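You operate a simulated robot arm through the tools that you are given. There is no shell and no other tool.

You are at the controls of a simulated robot arm. One attempt, no reset.

TASK
Clamp the card's motor in the white cradle and fit its gearbox.
Fine: motor and gearbox as the motor build card says; both thumb screws tight.

It is judged by the outcome, as a careful person would: the job done as asked, and still so three seconds after it is handed in. It fails if anything else is knocked over, pushed out of place, dropped, spilled or broken.

THE ROBOT
A 7-joint arm with a two-finger parallel gripper, fixed in place. Base frame: the origin is at the foot of the arm, x ahead of it, y to its left, z up; the work surface is at about z = 78. Readings come in cm, rad, newtons and seconds.
Its first joint turns from -2.601 to 2.601 rad. Payload 3.43 kg.
The tool frame sits at the grasp point between the pads (the TCP): z along the fingers, y along the line on which they close. The tips reach 3 cm beyond it. Largest opening 9.4 cm; finger width 2.8, thickness 1; the body of the gripper, 5 by 9.6 cm, starts 5.5 cm behind the TCP.
Orientation is told as [roll, pitch, yaw] about the base's x, y, z axes, in that order, counted from this pose: with the fingers straight down and closing along the base's y, the tool's x points along the base's -x, its y along +y and its z along -z.

THE INTERFACE
- The arm moves only by the tool nudge_tool. Its argument "series" is a list of rows, each a list of 2 entries, a list of its own where there are three numbers: the shift along the tool's x, y, z in cm, then the turn, a rotation vector about the tool's x, y, z in rad. In form: [[[x, y, z], [wx, wy, wz]], ...]. A call has 1 to 20 rows; each row is the pose to reach, as a shift and turn from the pose commanded when the call began, along the tool's axes at that moment. "claw" is the gripper command, from -1 (shut) to 1 (fully open), values between in proportion, set as the call begins (left out, the last holds). Each row takes 0.2 s and may step no farther than 5 cm and 0.15 rad from the row before; otherwise, or with a gripper value out of range, the whole call is refused. A pose out of reach is approached as far as the arm can. The call stops where the force on the tool passes 40 N (or 10 N more than at its start, if that is more) or the arm is blocked; 0.2 s more then pass. Each finger travels about 4.5 cm/s and halts on what it meets, pressing with about 34 N; the grip force reading is that of the motor and also rises with nothing between the fingers. The clock runs only during rows and for 0.2 s after the last one: add rows that repeat a pose to give the fingers time. The reply holds the time, the measured pose of the TCP, the force on the tool along the base axes, the opening and the grip force, in the units named above and with some noise, with the torque about the TCP (base axes, N m) and any sound that the robot's microphone picked up, and new pictures: "pictures" is both (left out), scene, wrist or none.
- Cameras (640 x 400 px; columns grow to the right, rows downward): "scene" is fixed at [5, 64.94, 155.1]; the picture's right is [0.71, -0.71, 0.00], its down [-0.57, -0.57, -0.60] and it looks along [0.42, 0.42, -0.80] (base axes); focal length 302 px, centre (320, 200). "wrist" rides on the gripper at [7.6, 1.4, -10.2] in the tool frame; the picture's right is [-0.18, 0.98, 0.00], its down [-0.75, -0.14, -0.64] and it looks along [-0.63, -0.12, 0.77] (tool axes); focal length 243 px, centre (320, 200). There is no depth. A picture from a camera that has moved, and an enlarged one, comes with that camera's place and axes in the base frame and with its lens.
- zoom(camera, box): a new picture of the part [left, top, right, bottom] of that camera's present view, enlarged. The clock stands still meanwhile.
- finish_job(): hands the job in; it is judged then, once.

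Nothing tells you positions but the pictures and the camera data. Unless the task says otherwise, let go and move clear before handing in.

The tools are called after "Request:" as name(argument=value, ...) on one line, values as JSON. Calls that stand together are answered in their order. nudge_tool: Moves the arm, as the interface text tells. Its arguments: {"type":"object","properties":{"series":{"type":"array"},"claw":{"type":"number"},"pictures":{"type":"string","enum":["both","scene","wrist","none"]}},"required":["series"]} The other tools are called the same way: zoom (camera, box) takes an enlarged picture of a part of a camera's view; finish_job () hands the job in.

At the start:

```text
time: 0.0
tool_pos: [56.41, 81.21, 119.43]
ee_rot: [-0.001, 0.001, 0.002]
wrist_force: [-0.4, -0.4, 0.5]
wrist_torque: [0.0, 0.03, -0.02]
finger_gap: 9.4
gripper_force: 0.0
```

scene: 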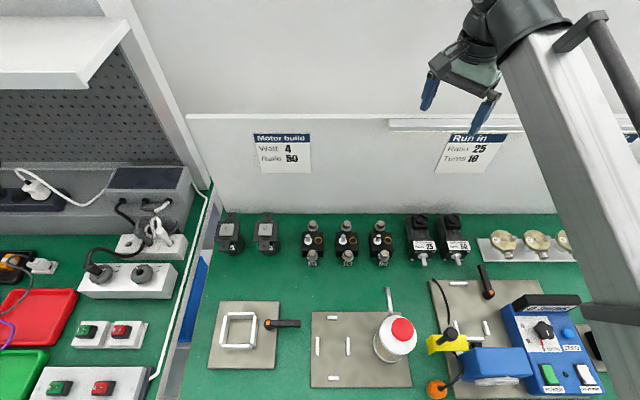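
wrist: 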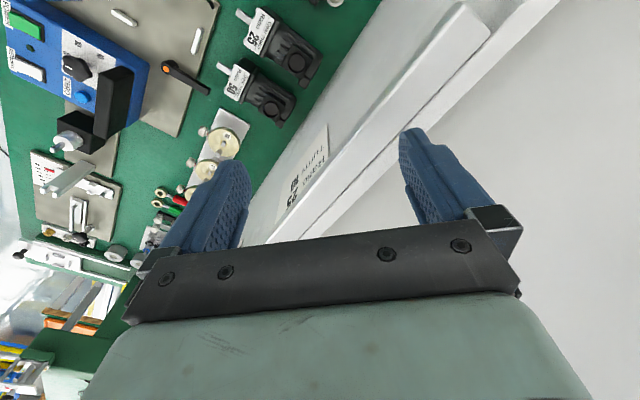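

I see a bench with two cards on the back wall, motors, gearboxes, a white cradle on the left, and several other fixtures. I'll zoom in first to read the cards and make out the parts.

Request:
zoom(camera="scene", box=[240, 120, 330, 180])

Request:
zoom(camera="scene", box=[200, 200, 400, 320])

Request:
zoom(camera="scene", box=[200, 280, 420, 400])

Request:
zoom(camera="scene", box=[380, 200, 600, 330])

```text
6.67 times, centred on (285, 150) of scene
camera zoom: at [5.0, 64.94, 155.1], right [0.71, -0.71, 0.0], down [-0.57, -0.57, -0.6], along [0.42, 0.42, -0.8], focal length 2016 px, centre (553, 533)
```

zoom: 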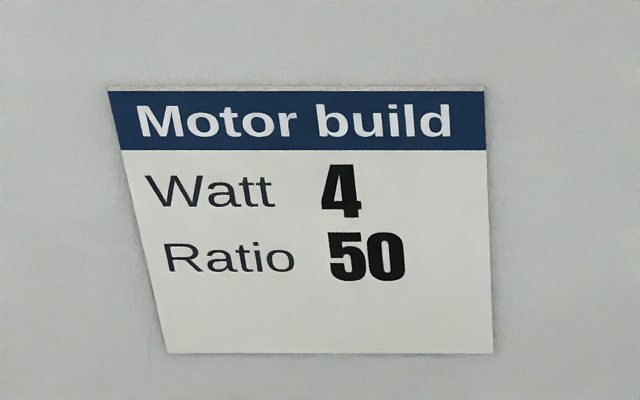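

```text
3.20 times, centred on (300, 260) of scene
camera zoom: at [5.0, 64.94, 155.1], right [0.71, -0.71, 0.0], down [-0.57, -0.57, -0.6], along [0.42, 0.42, -0.8], focal length 968 px, centre (384, 8)
```

zoom: 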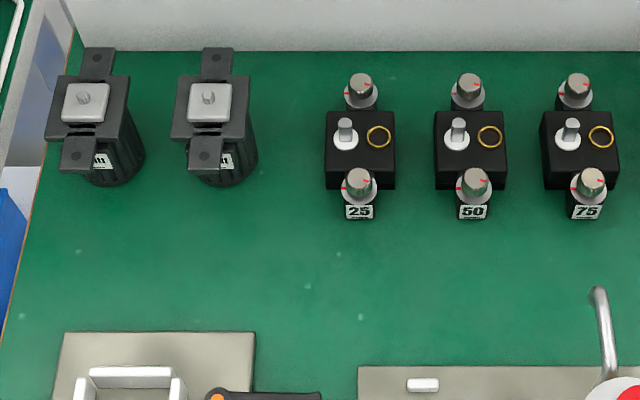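

```text
2.91 times, centred on (310, 340) of scene
camera zoom: at [5.0, 64.94, 155.1], right [0.71, -0.71, 0.0], down [-0.57, -0.57, -0.6], along [0.42, 0.42, -0.8], focal length 880 px, centre (349, -207)
```

zoom: 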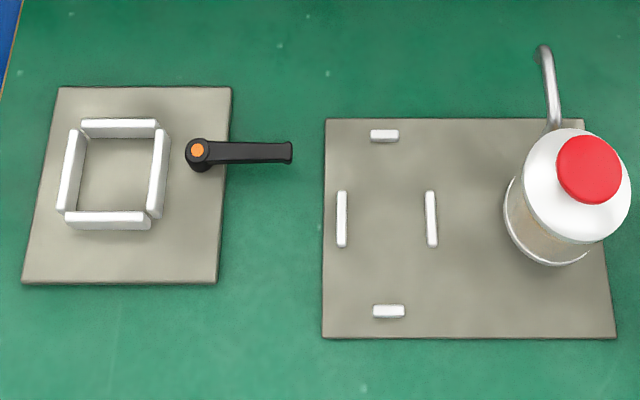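

```text
2.91 times, centred on (490, 265) of scene
camera zoom: at [5.0, 64.94, 155.1], right [0.71, -0.71, 0.0], down [-0.57, -0.57, -0.6], along [0.42, 0.42, -0.8], focal length 880 px, centre (-174, 11)
```

zoom: 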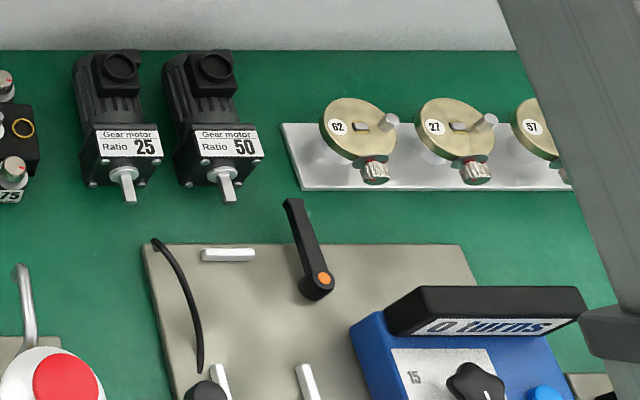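

The card says Watt 4, Ratio 50. I'll look closer at the two motors' labels, the gearboxes and the cradle.

Request:
zoom(camera="scene", box=[210, 208, 250, 262])

Request:
zoom(camera="scene", box=[248, 208, 288, 262])

Request:
zoom(camera="scene", box=[325, 215, 370, 275])

Request:
zoom(camera="scene", box=[205, 295, 305, 375])

Request:
zoom(camera="wrist", box=[0, 0, 340, 300])

```text
7.41 times, centred on (230, 235) of scene
camera zoom: at [5.0, 64.94, 155.1], right [0.71, -0.71, 0.0], down [-0.57, -0.57, -0.6], along [0.42, 0.42, -0.8], focal length 2240 px, centre (987, -59)
```

zoom: 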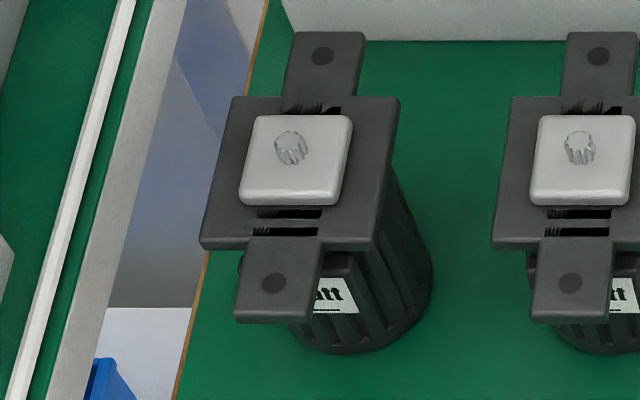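

```text
7.41 times, centred on (268, 235) of scene
camera zoom: at [5.0, 64.94, 155.1], right [0.71, -0.71, 0.0], down [-0.57, -0.57, -0.6], along [0.42, 0.42, -0.8], focal length 2240 px, centre (705, -59)
```

zoom: 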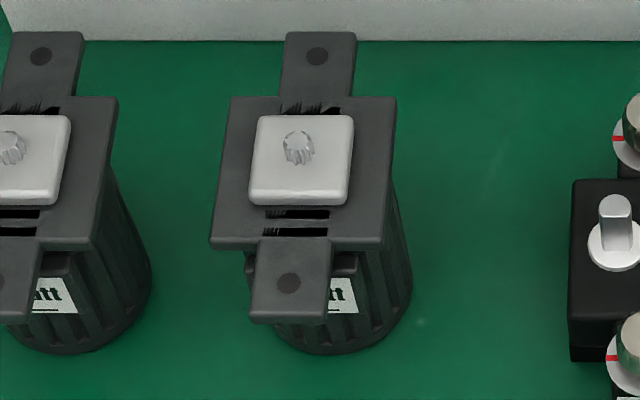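

```text
6.67 times, centred on (348, 245) of scene
camera zoom: at [5.0, 64.94, 155.1], right [0.71, -0.71, 0.0], down [-0.57, -0.57, -0.6], along [0.42, 0.42, -0.8], focal length 2016 px, centre (137, -100)
```

zoom: 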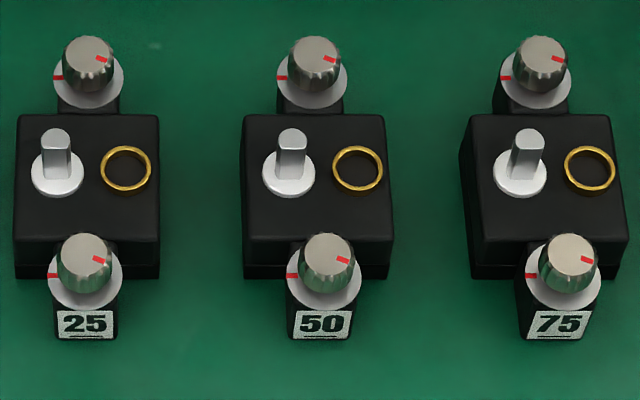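

```text
5.00 times, centred on (255, 335) of scene
camera zoom: at [5.0, 64.94, 155.1], right [0.71, -0.71, 0.0], down [-0.57, -0.57, -0.6], along [0.42, 0.42, -0.8], focal length 1512 px, centre (645, -475)
```

zoom: 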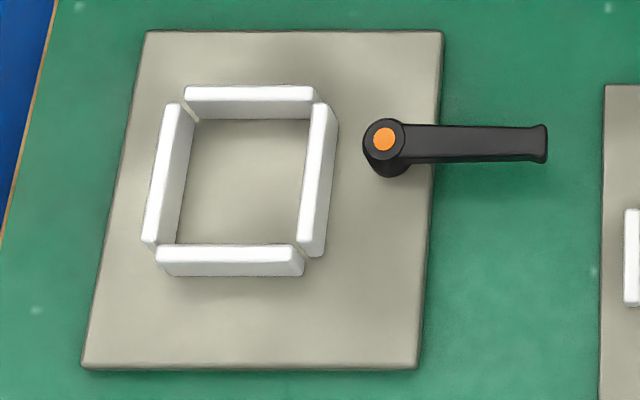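

```text
1.33 times, centred on (170, 150) of wrist
camera zoom: at [48.79, 82.53, 129.83], right [0.18, 0.98, 0.0], down [0.75, -0.14, 0.64], along [0.63, -0.12, -0.77], focal length 324 px, centre (520, 267)
```

zoom: 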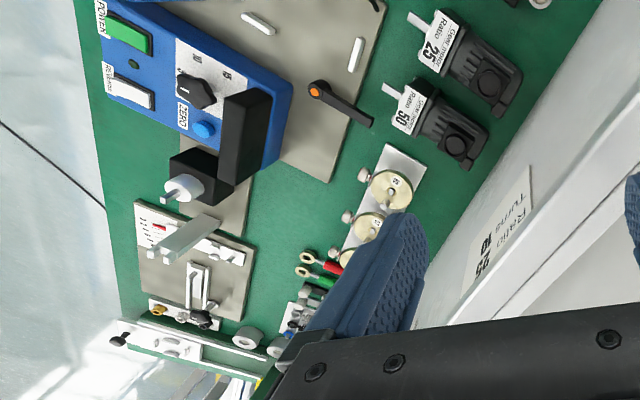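

Two motors (flange up) stand at the far left, their watt numbers hidden under the front ears. The gearboxes 25/50/75 are in the middle, and the white cradle with its black clamp lever is at front left. I'll swing the gripper high over to the cradle area, turned 45° to match the bench, so the wrist camera can read the motor labels.

Request:
nudge_tool(series=[[[3.9, 0.87, 0], [0, 0, -0.0654]], [[7.8, 1.73, 0], [0, 0, -0.1309]], [[11.7, 2.6, 0], [0, 0, -0.1963]], [[15.6, 3.47, 0], [0, 0, -0.2618]], [[19.5, 4.33, 0], [0, 0, -0.3272]], [[23.4, 5.2, 0], [0, 0, -0.3927]], [[27.3, 6.07, 0], [0, 0, -0.4581]], [[31.2, 6.93, 0], [0, 0, -0.5236]], [[35.1, 7.8, 0], [0, 0, -0.589]], [[39, 8.67, 0], [0, 0, -0.6545]], [[42.9, 9.53, 0], [0, 0, -0.7199]], [[46.9, 10.4, 0], [0, 0, -0.7854]], [[46.9, 10.4, 0], [0, 0, -0.7854]]])

```text
time: 2.8
tool_pos: [9.38, 91.62, 119.62]
ee_rot: [0.001, 0.0, 0.788]
wrist_force: [0.2, -0.5, 0.1]
wrist_torque: [0.0, 0.01, 0.03]
finger_gap: 9.39
gripper_force: 0.1
camera wrist: at [3.12, 87.1, 129.86], right [-0.57, 0.82, 0.0], down [0.63, 0.43, 0.64], along [0.53, 0.36, -0.77], focal length 243 px, centre (320, 200)
```

scene: 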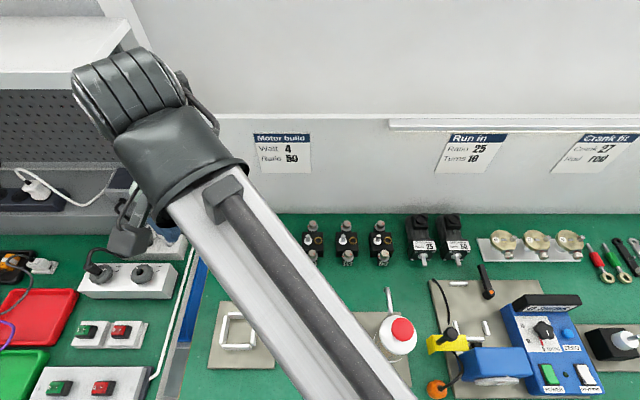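
wrist: 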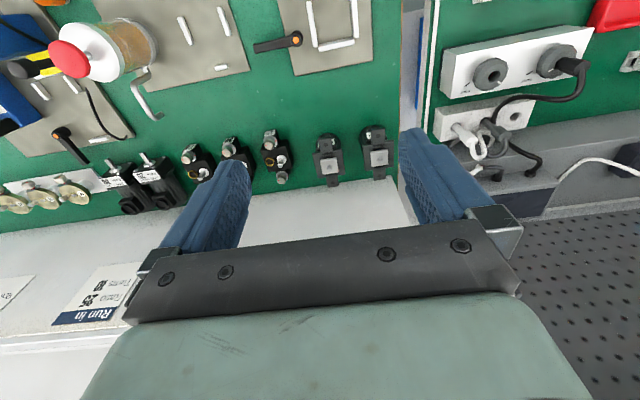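

The view turned out upside-down in the wrist camera, as expected, and the motors sit ahead. I'll lower and tilt the tool so that the camera looks more horizontally at the motor labels.

Request:
nudge_tool(series=[[[0, 0, 4], [0, -0.083, 0]], [[0, 0, 8], [0, -0.167, 0]], [[0, 0, 12], [0, -0.25, 0]], [[0, 0, 16], [0, -0.333, 0]], [[0, 0, 20], [0, -0.417, 0]], [[0, 0, 24], [0, -0.5, 0]], [[0, 0, 26], [0, -0.55, 0]], [[0, 0, 26], [0, -0.55, 0]]])

```text
time: 4.6
tool_pos: [9.45, 91.42, 93.39]
ee_rot: [0.0, -0.553, 0.783]
wrist_force: [0.5, -0.1, 0.0]
wrist_torque: [0.02, -0.02, -0.02]
finger_gap: 9.44
gripper_force: 0.1
camera wrist: at [0.1, 84.07, 98.14], right [-0.58, 0.81, 0.1], down [0.32, 0.12, 0.94], along [0.75, 0.58, -0.32], focal length 243 px, centre (320, 200)
```

scene: 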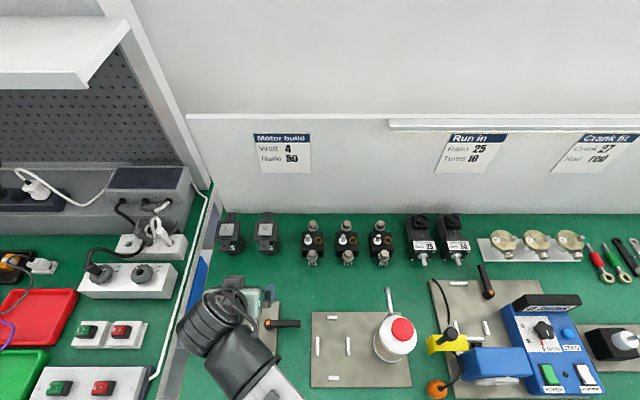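
wrist: 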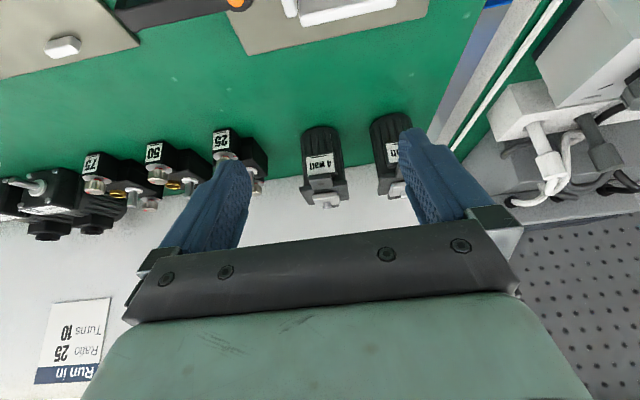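

Request:
zoom(camera="wrist", box=[285, 110, 425, 215])

Request:
zoom(camera="wrist", box=[120, 110, 280, 220])

Request:
zoom(camera="wrist", box=[110, 0, 430, 60])

```text
3.81 times, centred on (355, 162) of wrist
camera zoom: at [0.1, 84.07, 98.14], right [-0.58, 0.81, 0.1], down [0.32, 0.12, 0.94], along [0.75, 0.58, -0.32], focal length 924 px, centre (187, 343)
```

zoom: 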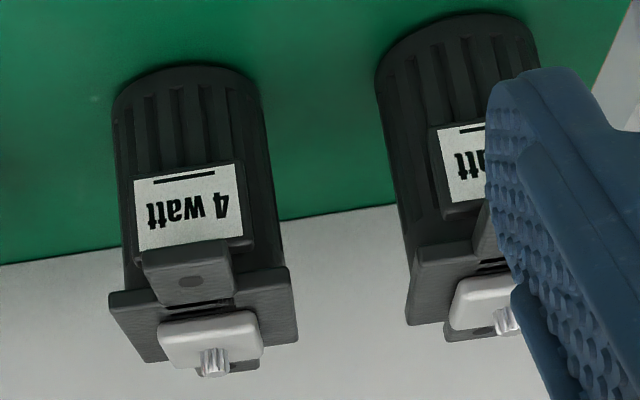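

```text
3.64 times, centred on (200, 165) of wrist
camera zoom: at [0.1, 84.07, 98.14], right [-0.58, 0.81, 0.1], down [0.32, 0.12, 0.94], along [0.75, 0.58, -0.32], focal length 882 px, centre (756, 327)
```

zoom: 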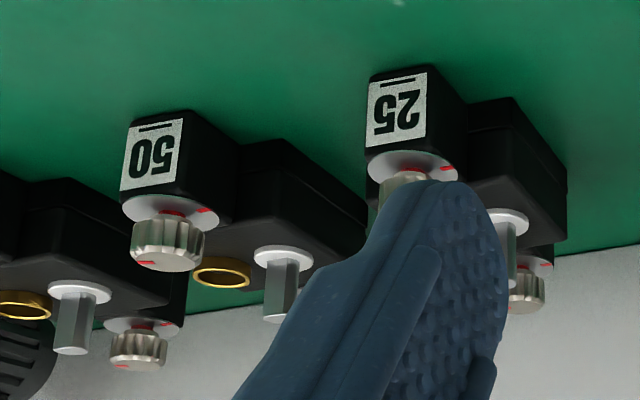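

```text
2.00 times, centred on (270, 30) of wrist
camera zoom: at [0.1, 84.07, 98.14], right [-0.58, 0.81, 0.1], down [0.32, 0.12, 0.94], along [0.75, 0.58, -0.32], focal length 485 px, centre (420, 540)
```

zoom: 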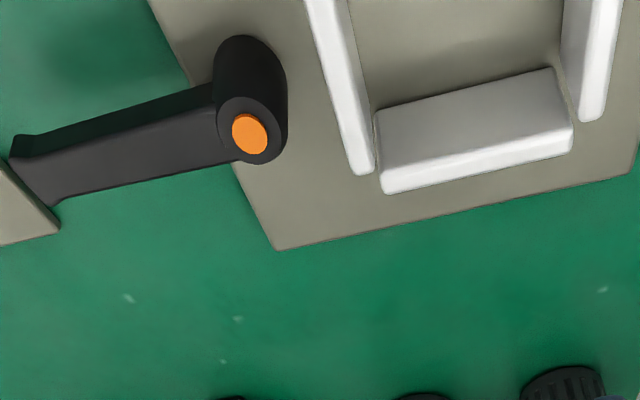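

The right-hand motor reads "4 watt", so that is the one to take, and the middle gearbox (50) goes with it. By triangulation the motor axis is near bench coordinates (x 24.3, y 104.2), flange top z ≈ 86.5. I'll approach it with the tilted tool, since it's at the edge of reach.

Request:
nudge_tool(series=[[[-3.5, -0.5, 2.3], [0, 0, 0]], [[-7.1, -1.0, 4.7], [0, 0, 0]], [[-10.6, -1.46, 7.0], [0, 0, 0]], [[-10.6, -1.46, 7.0], [0, 0, 0]]], claw=0.7)

```text
time: 5.6
tool_pos: [19.56, 99.39, 93.12]
ee_rot: [-0.001, -0.55, 0.784]
wrist_force: [-0.9, -0.2, 0.6]
wrist_torque: [0.0, 0.0, -0.03]
finger_gap: 8.0
gripper_force: 0.0
camera wrist: at [10.2, 92.06, 97.84], right [-0.58, 0.81, 0.1], down [0.32, 0.12, 0.94], along [0.75, 0.58, -0.32], focal length 243 px, centre (320, 200)
```

scene: 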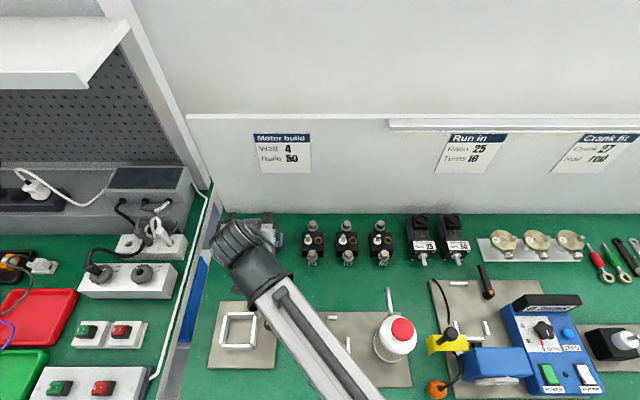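
wrist: 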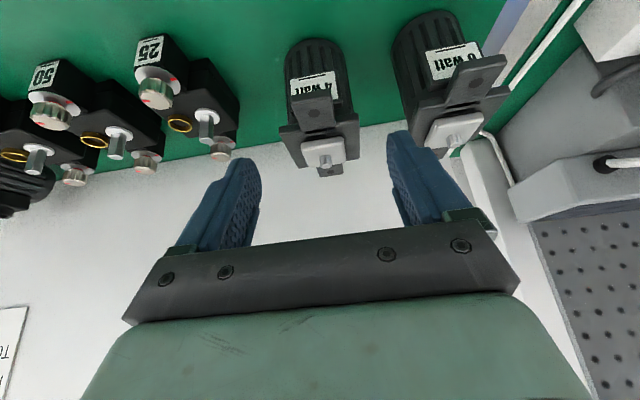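

The pose was reached cleanly and the other motor reads 6 watt, confirming my choice. I'll zoom to refine the 4 W motor's position relative to the fingers.

Request:
zoom(camera="wrist", box=[240, 0, 400, 200])

Request:
zoom(camera="wrist", box=[260, 90, 380, 190])

```text
2.00 times, centred on (320, 100) of wrist
camera zoom: at [10.2, 92.06, 97.84], right [-0.58, 0.81, 0.1], down [0.32, 0.12, 0.94], along [0.75, 0.58, -0.32], focal length 485 px, centre (320, 400)
```

zoom: 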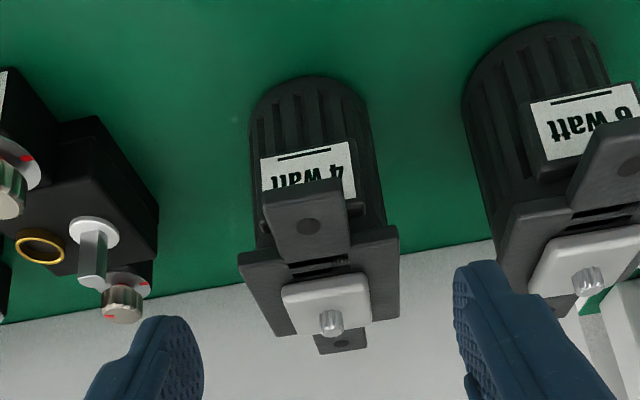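

```text
4.00 times, centred on (320, 140) of wrist
camera zoom: at [10.2, 92.06, 97.84], right [-0.58, 0.81, 0.1], down [0.32, 0.12, 0.94], along [0.75, 0.58, -0.32], focal length 970 px, centre (320, 440)
```

zoom: 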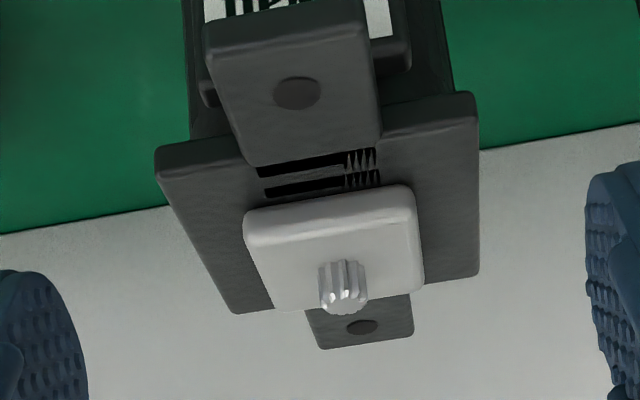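

The 6 W neighbour is confirmed as the wrong one; the 4 W motor's flange is about 6 cm square, centred between my fingers at u≈-56.45, v≈91. I'll advance along the tool axis, checking partway.

Request:
nudge_tool(series=[[[-1.0, 0, 3.0], [0, 0, 0]], [[-1.8, 0, 6.0], [0, 0, 0]], [[-1.8, 0, 6.5], [0, 0, 0]]])

```text
time: 6.4
tool_pos: [22.91, 103.07, 88.64]
ee_rot: [-0.002, -0.548, 0.786]
wrist_force: [0.8, -0.6, -0.3]
wrist_torque: [-0.01, -0.03, 0.02]
finger_gap: 7.99
gripper_force: 0.0
camera wrist: at [13.56, 95.62, 93.34], right [-0.58, 0.81, 0.1], down [0.32, 0.12, 0.94], along [0.75, 0.58, -0.32], focal length 243 px, centre (320, 200)
```

scene: 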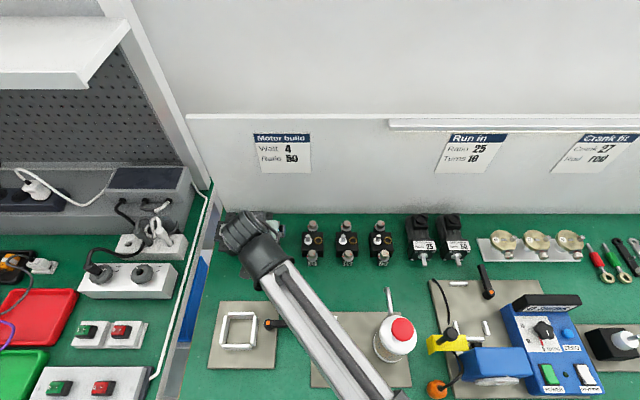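
wrist: 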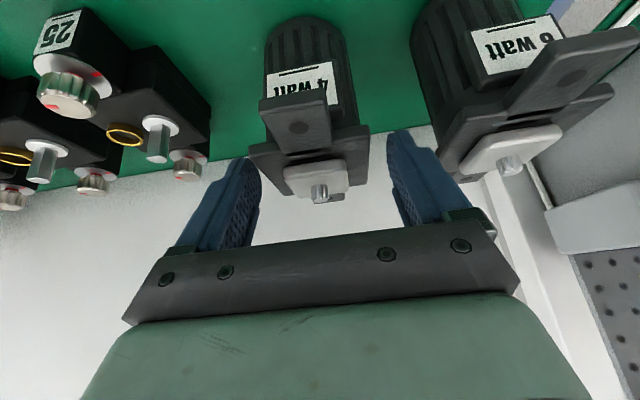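

Nearly there: the motor is about 0.4 cm to the +u side of centre. I'll correct for that and finish the approach.

Request:
nudge_tool(series=[[[0.05, -0.38, 1.0], [0, 0, 0]], [[0.05, -0.38, 2.4], [0, 0, 0]], [[0.05, -0.38, 3.7], [0, 0, 0]], [[0.05, -0.38, 3.7], [0, 0, 0]]])

```text
time: 7.4
tool_pos: [24.74, 104.06, 85.29]
ee_rot: [0.001, -0.55, 0.785]
wrist_force: [0.1, 0.1, 0.4]
wrist_torque: [0.01, -0.01, 0.02]
finger_gap: 8.01
gripper_force: 0.2
camera wrist: at [15.36, 96.63, 90.04], right [-0.58, 0.81, 0.1], down [0.32, 0.12, 0.94], along [0.75, 0.58, -0.32], focal length 243 px, centre (320, 200)
```

scene: 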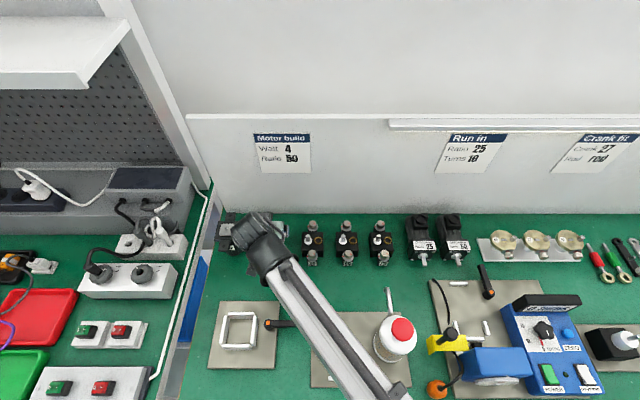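
wrist: 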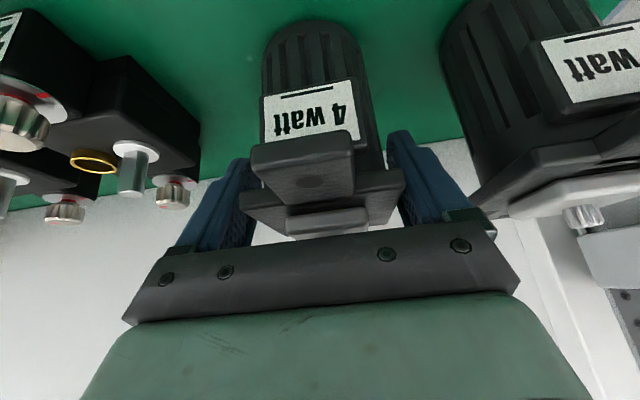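

The fingers straddle the flange. Now I'll close the gripper on it.

Request:
nudge_tool(series=[[[0, 0, 0], [0, 0, 0]], [[0, 0, 0], [0, 0, 0]], [[0, 0, 0], [0, 0, 0]], [[0, 0, 0], [0, 0, 0]]], claw=-1, pictures="wrist")

```text
time: 8.4
tool_pos: [24.63, 103.95, 85.38]
ee_rot: [0.001, -0.548, 0.784]
wrist_force: [-3.6, 2.1, 2.7]
wrist_torque: [-0.02, 0.02, -0.03]
finger_gap: 6.42
gripper_force: 34.1
camera wrist: at [15.32, 96.64, 90.07], right [-0.58, 0.81, 0.1], down [0.32, 0.12, 0.94], along [0.75, 0.58, -0.32], focal length 243 px, centre (320, 200)
```

wrist: 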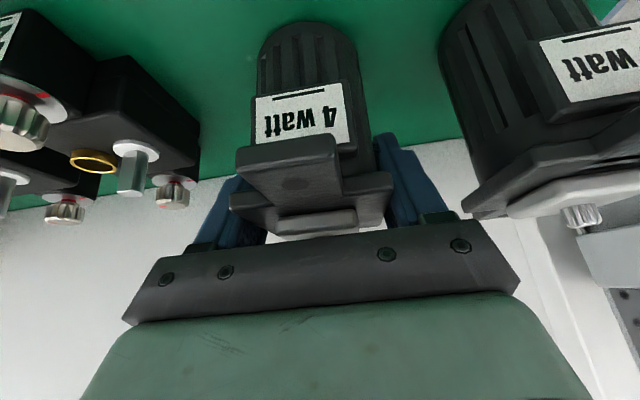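

The flange is gripped at 6.4 cm. I'll lift it straight up a few centimetres and check that it hangs upright.

Request:
nudge_tool(series=[[[-0.52, 0, -0.85], [0, 0, 0]], [[-1.31, 0, -2.13], [0, 0, 0]], [[-2.61, 0, -4.26], [0, 0, 0]], [[-3.65, 0, -5.96], [0, 0, 0]], [[-3.65, 0, -5.96], [0, 0, 0]]])

```text
time: 9.6
tool_pos: [24.61, 104.1, 92.32]
ee_rot: [-0.001, -0.549, 0.785]
wrist_force: [0.1, -0.5, -7.0]
wrist_torque: [0.05, -0.05, -0.03]
finger_gap: 5.96
gripper_force: 33.8
camera wrist: at [15.22, 96.68, 97.09], right [-0.58, 0.81, 0.1], down [0.32, 0.12, 0.94], along [0.75, 0.58, -0.32], focal length 243 px, centre (320, 200)
```

scene: 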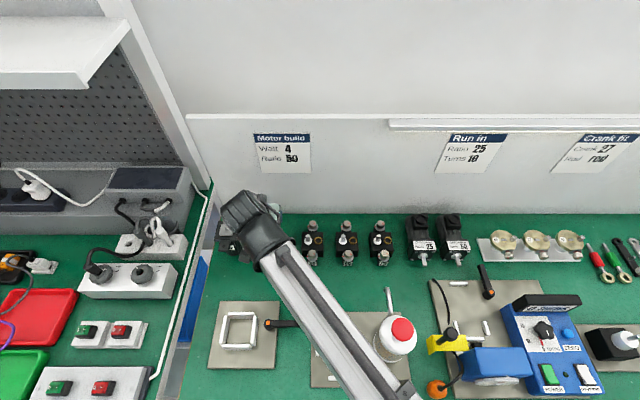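
wrist: 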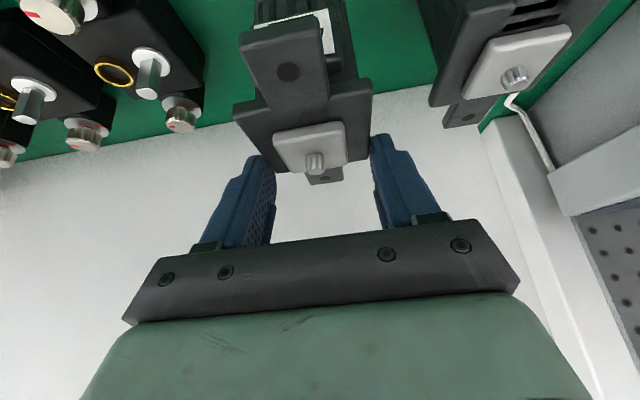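

The gap changed from 6.4 to 6.0 while lifting, so the motor may have slipped in the grip. I'll look closely before going on.

Request:
zoom(camera="wrist", box=[200, 0, 440, 220])

Request:
zoom(camera="scene", box=[200, 180, 300, 280])

```text
1.82 times, centred on (320, 110) of wrist
camera zoom: at [15.22, 96.68, 97.09], right [-0.58, 0.81, 0.1], down [0.32, 0.12, 0.94], along [0.75, 0.58, -0.32], focal length 441 px, centre (320, 364)
```

zoom: 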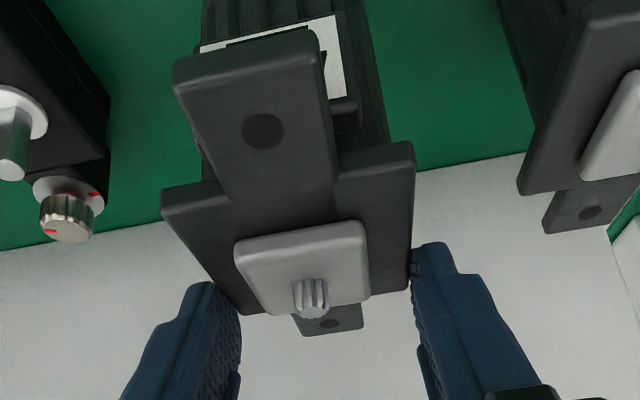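

```text
4.00 times, centred on (250, 230) of scene
camera zoom: at [5.0, 64.94, 155.1], right [0.71, -0.71, 0.0], down [-0.57, -0.57, -0.6], along [0.42, 0.42, -0.8], focal length 1210 px, centre (600, 80)
```

zoom: 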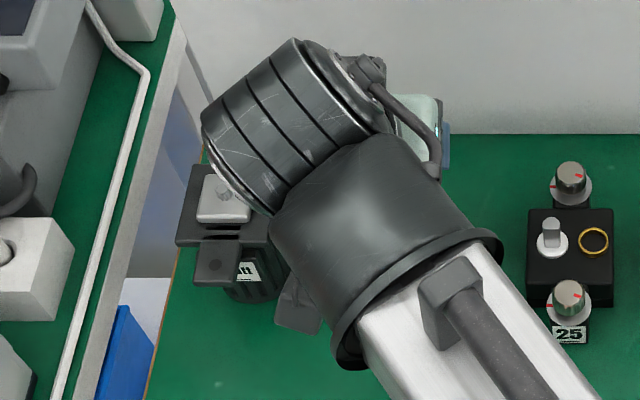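

The flange had been caught on a thicker part of the fingers above the pads and slid down to the fingertips, so the hold is poor. The motor is about 3 cm up and still upright. I'll lower it gently back onto the bench and regrip it with the pads proper.

Request:
nudge_tool(series=[[[0.52, 0, 0.85], [0, 0, 0]], [[1.05, 0, 1.7], [0, 0, 0]], [[1.31, 0, 2.13], [0, 0, 0]], [[1.31, 0, 2.13], [0, 0, 0]]], pictures="wrist")

```text
time: 10.6
tool_pos: [24.51, 104.0, 89.87]
ee_rot: [0.0, -0.549, 0.786]
wrist_force: [-0.2, 0.5, -7.1]
wrist_torque: [0.06, -0.06, 0.01]
finger_gap: 5.95
gripper_force: 33.7
camera wrist: at [15.2, 96.7, 94.62], right [-0.58, 0.81, 0.1], down [0.32, 0.12, 0.94], along [0.75, 0.58, -0.32], focal length 243 px, centre (320, 200)
```

wrist: 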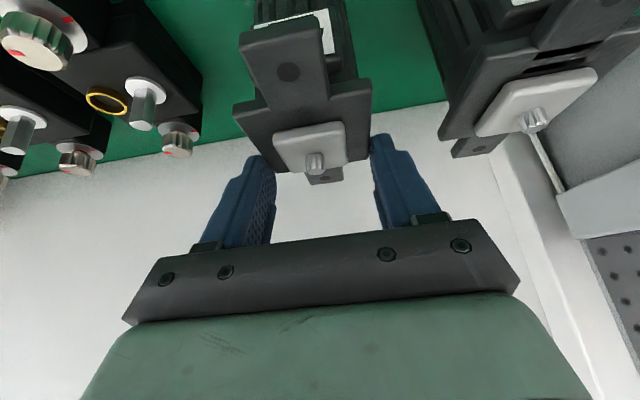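

Still held (−7 N of weight). I'll lower a little at a time until the weight comes off.

Request:
nudge_tool(series=[[[0.1, 0, 0.17], [0, 0, 0]], [[0.21, 0, 0.34], [0, 0, 0]], [[0.21, 0, 0.34], [0, 0, 0]]], pictures="none")

Request:
nudge_tool(series=[[[0.05, 0, 0.085], [0, 0, 0]], [[0.1, 0, 0.17], [0, 0, 0]], [[0.1, 0, 0.17], [0, 0, 0]]], pictures="none")

```text
time: 11.4
tool_pos: [24.56, 104.06, 89.47]
ee_rot: [0.002, -0.549, 0.786]
wrist_force: [-0.2, 0.5, -6.4]
wrist_torque: [0.02, -0.03, 0.0]
finger_gap: 5.96
gripper_force: 34.2
```

```text
time: 12.2
tool_pos: [24.55, 104.1, 89.37]
ee_rot: [0.002, -0.554, 0.784]
wrist_force: [1.8, 2.8, 9.6]
wrist_torque: [-0.18, 0.05, 0.05]
finger_gap: 5.97
gripper_force: 34.1
```

The motor is back on the bench (the force turned positive). I'll release and look.

Request:
nudge_tool(series=[[[0, 0, 0], [0, 0, 0]], [[0, 0, 0], [0, 0, 0]], [[0, 0, 0], [0, 0, 0]]], claw=0.6)

Request:
zoom(camera="wrist", box=[200, 0, 440, 220])

```text
time: 13.0
tool_pos: [24.58, 104.05, 89.19]
ee_rot: [0.0, -0.55, 0.785]
wrist_force: [-0.1, -0.4, -0.5]
wrist_torque: [-0.03, 0.0, -0.01]
finger_gap: 7.53
gripper_force: 0.0
camera wrist: at [15.21, 96.63, 94.07], right [-0.58, 0.81, 0.1], down [0.32, 0.12, 0.94], along [0.75, 0.58, -0.32], focal length 243 px, centre (320, 200)
```

scene: 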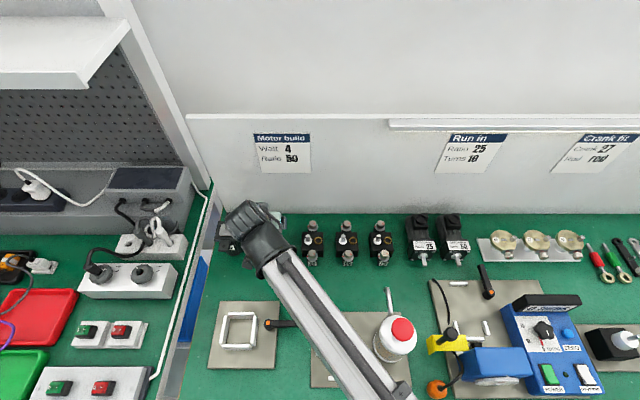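
wrist: 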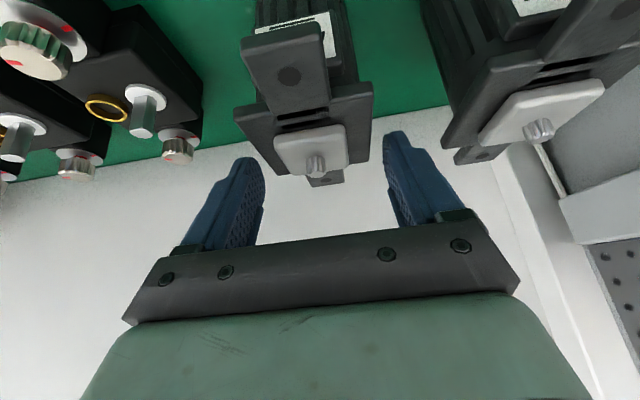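

```text
1.82 times, centred on (320, 110) of wrist
camera zoom: at [15.21, 96.63, 94.07], right [-0.58, 0.81, 0.1], down [0.32, 0.12, 0.94], along [0.75, 0.58, -0.32], focal length 441 px, centre (320, 364)
```

zoom: 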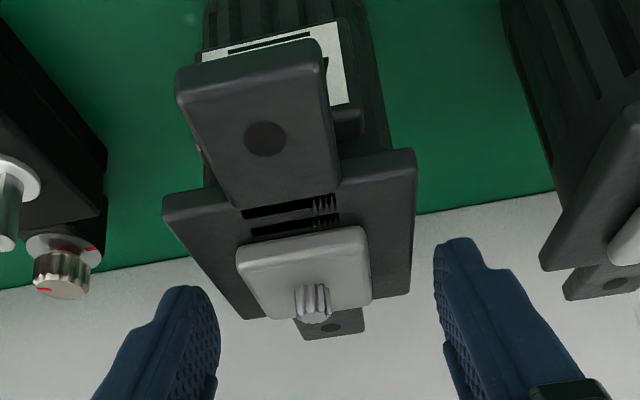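

The motor stands upright again, centred between the fingers. I'll reposition so the flange lies in the middle of the pads, then grip again.

Request:
nudge_tool(series=[[[0.8, -0.1, 0.6], [0, 0, 0]], [[1.68, -0.15, 1.31], [0, 0, 0]], [[1.68, -0.15, 1.31], [0, 0, 0]]], pictures="wrist")

Request:
nudge_tool(series=[[[0, 0, 0], [0, 0, 0]], [[0, 0, 0], [0, 0, 0]], [[0, 0, 0], [0, 0, 0]], [[0, 0, 0], [0, 0, 0]]], claw=-1, pictures="wrist")

```text
time: 13.8
tool_pos: [23.96, 103.42, 87.3]
ee_rot: [-0.001, -0.55, 0.784]
wrist_force: [-1.1, 0.5, 0.0]
wrist_torque: [0.01, -0.03, 0.0]
finger_gap: 7.53
gripper_force: 0.1
camera wrist: at [14.7, 95.98, 92.02], right [-0.58, 0.81, 0.1], down [0.32, 0.12, 0.94], along [0.75, 0.58, -0.32], focal length 243 px, centre (320, 200)
```

wrist: 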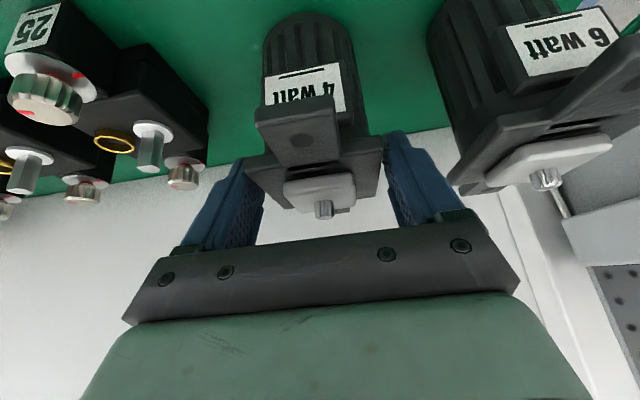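

```text
time: 14.8
tool_pos: [24.06, 103.44, 87.32]
ee_rot: [0.001, -0.549, 0.785]
wrist_force: [-3.0, 2.6, 1.9]
wrist_torque: [0.09, 0.05, -0.01]
finger_gap: 6.42
gripper_force: 33.9
camera wrist: at [14.7, 95.99, 92.05], right [-0.58, 0.81, 0.1], down [0.32, 0.12, 0.94], along [0.75, 0.58, -0.32], focal length 243 px, centre (320, 200)
```

wrist: 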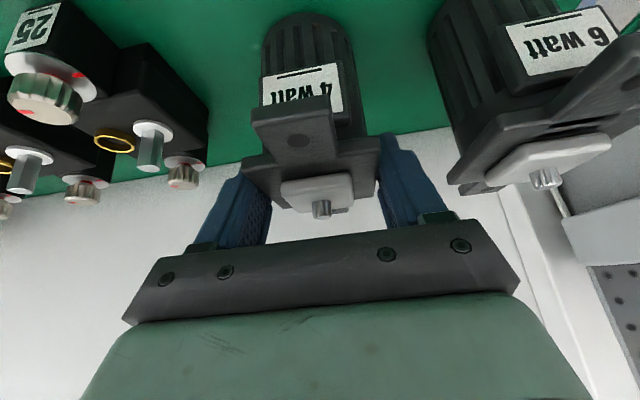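

Gap reads 6.42 again, now with the flange mid-pad. I'll lift very slowly by a small amount and check for slip.

Request:
nudge_tool(series=[[[-0.08, 0, -0.13], [0, 0, 0]], [[-0.16, 0, -0.26], [0, 0, 0]], [[-0.26, 0, -0.43], [0, 0, 0]], [[-0.37, 0, -0.6], [0, 0, 0]], [[-0.52, 0, -0.85], [0, 0, 0]], [[-0.52, 0, -0.85], [0, 0, 0]]], pictures="wrist")

```text
time: 16.2
tool_pos: [24.2, 103.34, 88.21]
ee_rot: [0.002, -0.551, 0.786]
wrist_force: [0.1, 0.5, -7.0]
wrist_torque: [0.01, -0.01, -0.01]
finger_gap: 6.42
gripper_force: 34.1
camera wrist: at [14.76, 96.0, 93.03], right [-0.58, 0.81, 0.1], down [0.32, 0.12, 0.94], along [0.75, 0.58, -0.32], focal length 243 px, centre (320, 200)
```

wrist: 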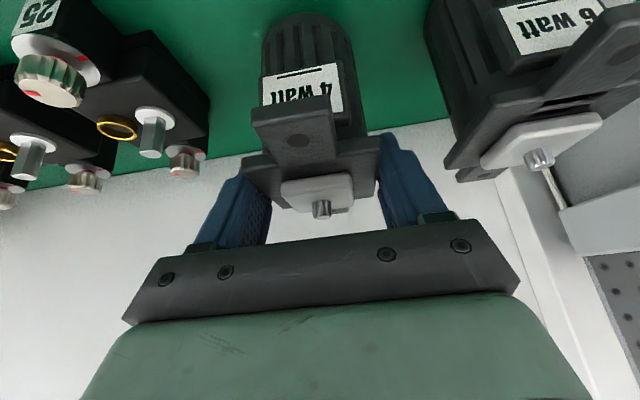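

No slip this time: 7 N of weight and the motor keeps its place between the pads. I'll continue lifting slowly.

Request:
nudge_tool(series=[[[-0.26, 0, -0.43], [0, 0, 0]], [[-0.6, 0, -0.98], [0, 0, 0]], [[-1.0, 0, -1.62], [0, 0, 0]], [[-1.46, 0, -2.39], [0, 0, 0]], [[-1.93, 0, -3.15], [0, 0, 0]], [[-2.4, 0, -3.92], [0, 0, 0]], [[-2.82, 0, -4.6], [0, 0, 0]], [[-3.1, 0, -5.03], [0, 0, 0]], [[-3.1, 0, -5.03], [0, 0, 0]]])

```text
time: 18.2
tool_pos: [24.08, 103.37, 94.18]
ee_rot: [-0.001, -0.55, 0.786]
wrist_force: [0.6, 0.1, -7.3]
wrist_torque: [0.0, 0.0, -0.02]
finger_gap: 6.38
gripper_force: 34.5
camera wrist: at [14.79, 95.93, 98.94], right [-0.58, 0.81, 0.1], down [0.32, 0.12, 0.94], along [0.75, 0.58, -0.32], focal length 243 px, centre (320, 200)
```

scene: 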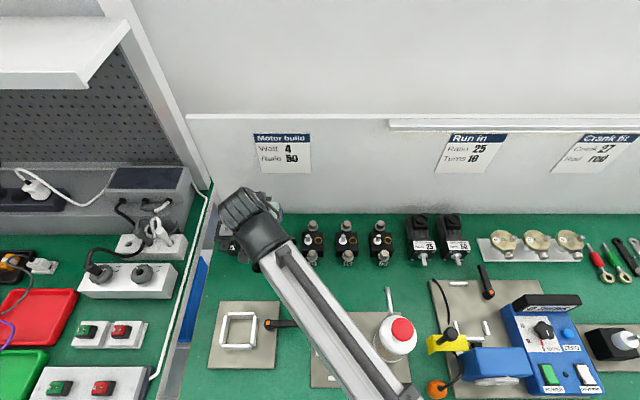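
wrist: 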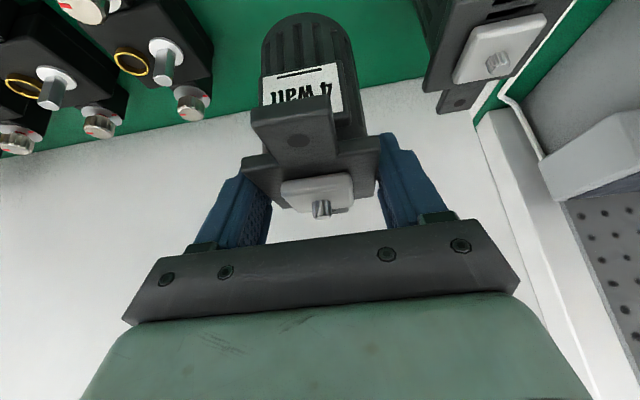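

Lift is solid. Before moving over, I'll measure the cradle more precisely from the scene camera.

Request:
zoom(camera="scene", box=[206, 298, 270, 358])

Request:
zoom(camera="scene", box=[222, 304, 262, 329])

Request:
zoom(camera="scene", box=[218, 328, 258, 353])

```text
6.67 times, centred on (238, 328) of scene
camera zoom: at [5.0, 64.94, 155.1], right [0.71, -0.71, 0.0], down [-0.57, -0.57, -0.6], along [0.42, 0.42, -0.8], focal length 2016 px, centre (867, -653)
```

zoom: 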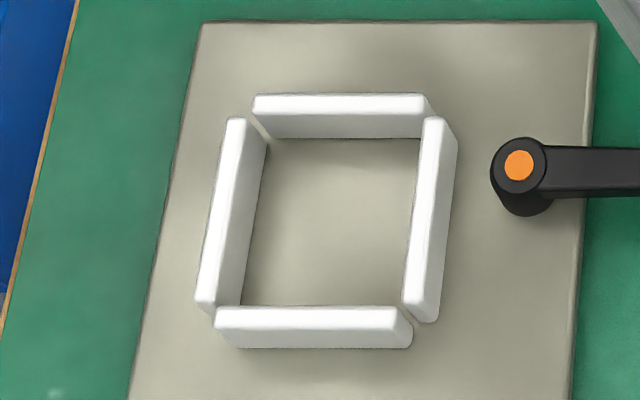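

```text
16.00 times, centred on (242, 316) of scene
camera zoom: at [5.0, 64.94, 155.1], right [0.71, -0.71, 0.0], down [-0.57, -0.57, -0.6], along [0.42, 0.42, -0.8], focal length 4840 px, centre (1568, -1664)
```

zoom: 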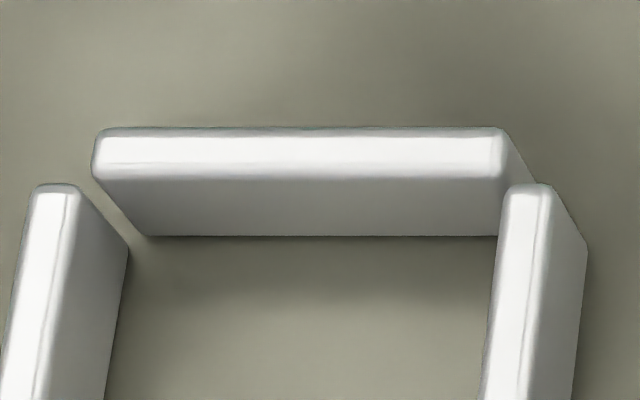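

```text
16.00 times, centred on (238, 340) of scene
camera zoom: at [5.0, 64.94, 155.1], right [0.71, -0.71, 0.0], down [-0.57, -0.57, -0.6], along [0.42, 0.42, -0.8], focal length 4840 px, centre (1632, -2048)
```

zoom: 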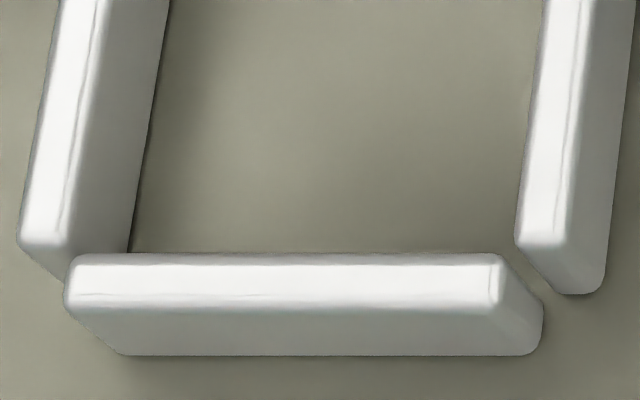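

The cradle's inner square works out at about 6.2 × 6.2 cm, centred at u=-61.1, v=67.35, with wall tops at z≈82 over a plate at 79. I'll carry the motor over it smoothly, with its bottom at z≈85.

Request:
nudge_tool(series=[[[0.83, 0.21, -0.51], [0, 0, 0]], [[2.09, 0.52, -1.28], [0, 0, 0]], [[3.75, 0.93, -2.3], [0, 0, 0]], [[5.84, 1.45, -3.58], [0, 0, 0]], [[7.92, 1.97, -4.86], [0, 0, 0]], [[10.01, 2.48, -6.14], [0, 0, 0]], [[12.09, 3.0, -7.42], [0, 0, 0]], [[14.18, 3.52, -8.7], [0, 0, 0]], [[16.26, 4.04, -9.98], [0, 0, 0]], [[17.93, 4.45, -11.01], [0, 0, 0]], [[19.18, 4.76, -11.78], [0, 0, 0]], [[20.12, 5.0, -12.34], [0, 0, 0]], [[20.12, 5.0, -12.34], [0, 0, 0]]])

```text
time: 21.0
tool_pos: [3.82, 90.32, 94.11]
ee_rot: [-0.002, -0.549, 0.785]
wrist_force: [0.3, 0.5, -7.4]
wrist_torque: [0.02, 0.01, -0.01]
finger_gap: 6.38
gripper_force: 34.8
camera wrist: at [-5.45, 82.93, 98.86], right [-0.58, 0.81, 0.1], down [0.32, 0.12, 0.94], along [0.75, 0.58, -0.32], focal length 243 px, centre (320, 200)
```

scene: 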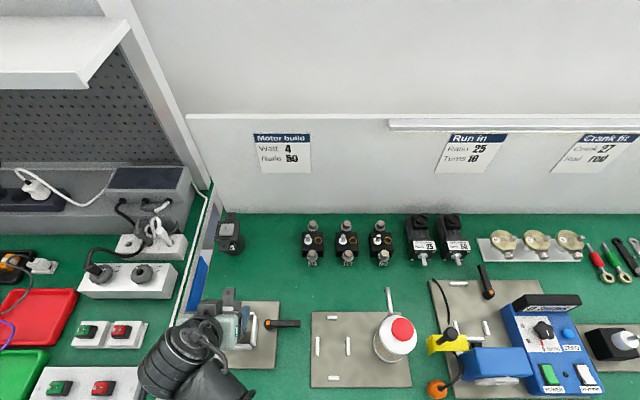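
wrist: 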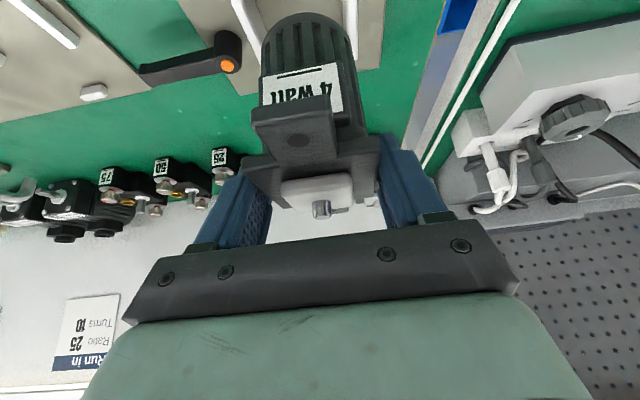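

Request:
zoom(camera="wrist", box=[220, 0, 380, 100])

Request:
zoom(camera="scene", box=[190, 270, 310, 380])

```text
4.00 times, centred on (300, 50) of wrist
camera zoom: at [-5.45, 82.93, 98.86], right [-0.58, 0.81, 0.1], down [0.32, 0.12, 0.94], along [0.75, 0.58, -0.32], focal length 970 px, centre (400, 800)
```

zoom: 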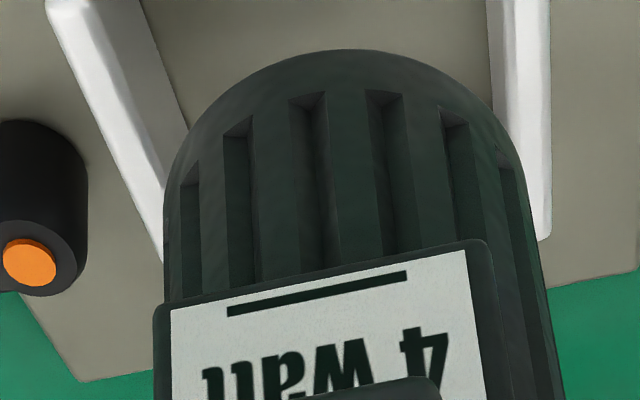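

```text
3.64 times, centred on (250, 325) of scene
camera zoom: at [5.0, 64.94, 155.1], right [0.71, -0.71, 0.0], down [-0.57, -0.57, -0.6], along [0.42, 0.42, -0.8], focal length 1100 px, centre (574, -254)
```

zoom: 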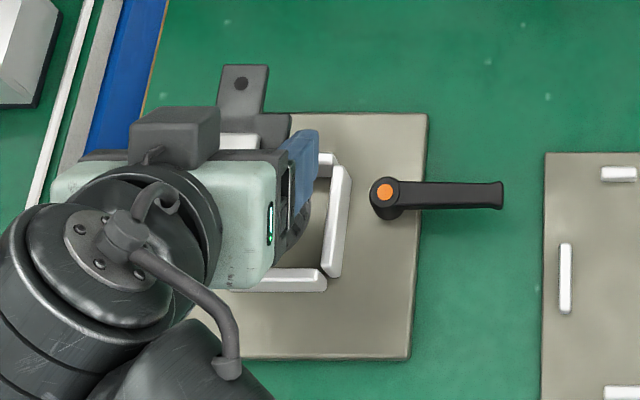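

Both cameras agree the motor axis is about 0.2 cm short in u and 0.3 cm short in v of the cradle centre. I'll correct and lower to just above the walls, then look again.

Request:
nudge_tool(series=[[[0.2, -0.1, 0.5], [0, 0, 0]], [[0.5, -0.2, 1.2], [0, 0, 0]], [[0.89, -0.2, 2.03], [0, 0, 0]], [[0.89, -0.2, 2.03], [0, 0, 0]]], pictures="wrist")

Request:
zoom(camera="wrist", box=[220, 0, 380, 100])

Request:
zoom(camera="scene", box=[220, 285, 290, 355])

```text
time: 22.0
tool_pos: [4.4, 90.26, 92.01]
ee_rot: [0.0, -0.55, 0.785]
wrist_force: [0.0, 0.8, -7.3]
wrist_torque: [-0.01, 0.0, 0.0]
finger_gap: 6.42
gripper_force: 34.3
camera wrist: at [-5.03, 82.95, 96.74], right [-0.58, 0.81, 0.1], down [0.32, 0.12, 0.94], along [0.75, 0.58, -0.32], focal length 243 px, centre (320, 200)
```

wrist: 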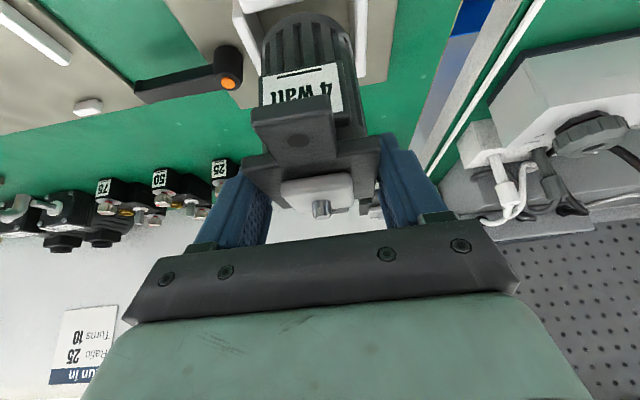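

```text
4.00 times, centred on (300, 50) of wrist
camera zoom: at [-5.03, 82.95, 96.74], right [-0.58, 0.81, 0.1], down [0.32, 0.12, 0.94], along [0.75, 0.58, -0.32], focal length 970 px, centre (400, 800)
```

zoom: 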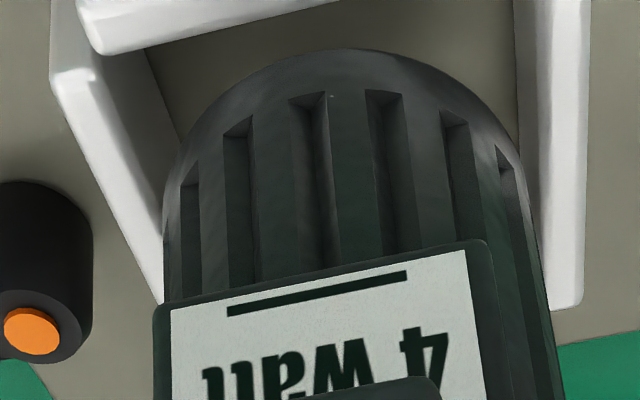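

```text
5.71 times, centred on (255, 320) of scene
camera zoom: at [5.0, 64.94, 155.1], right [0.71, -0.71, 0.0], down [-0.57, -0.57, -0.6], along [0.42, 0.42, -0.8], focal length 1728 px, centre (691, -486)
```

zoom: 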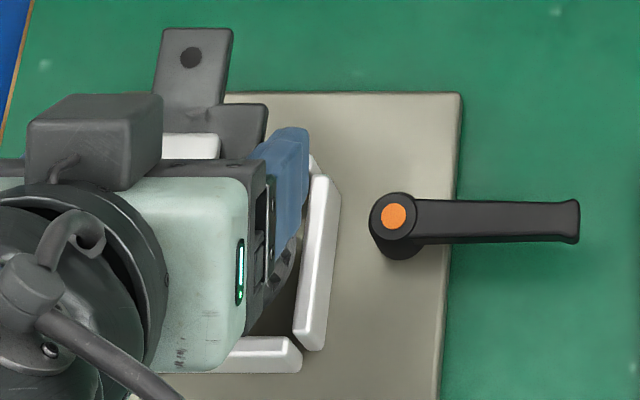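

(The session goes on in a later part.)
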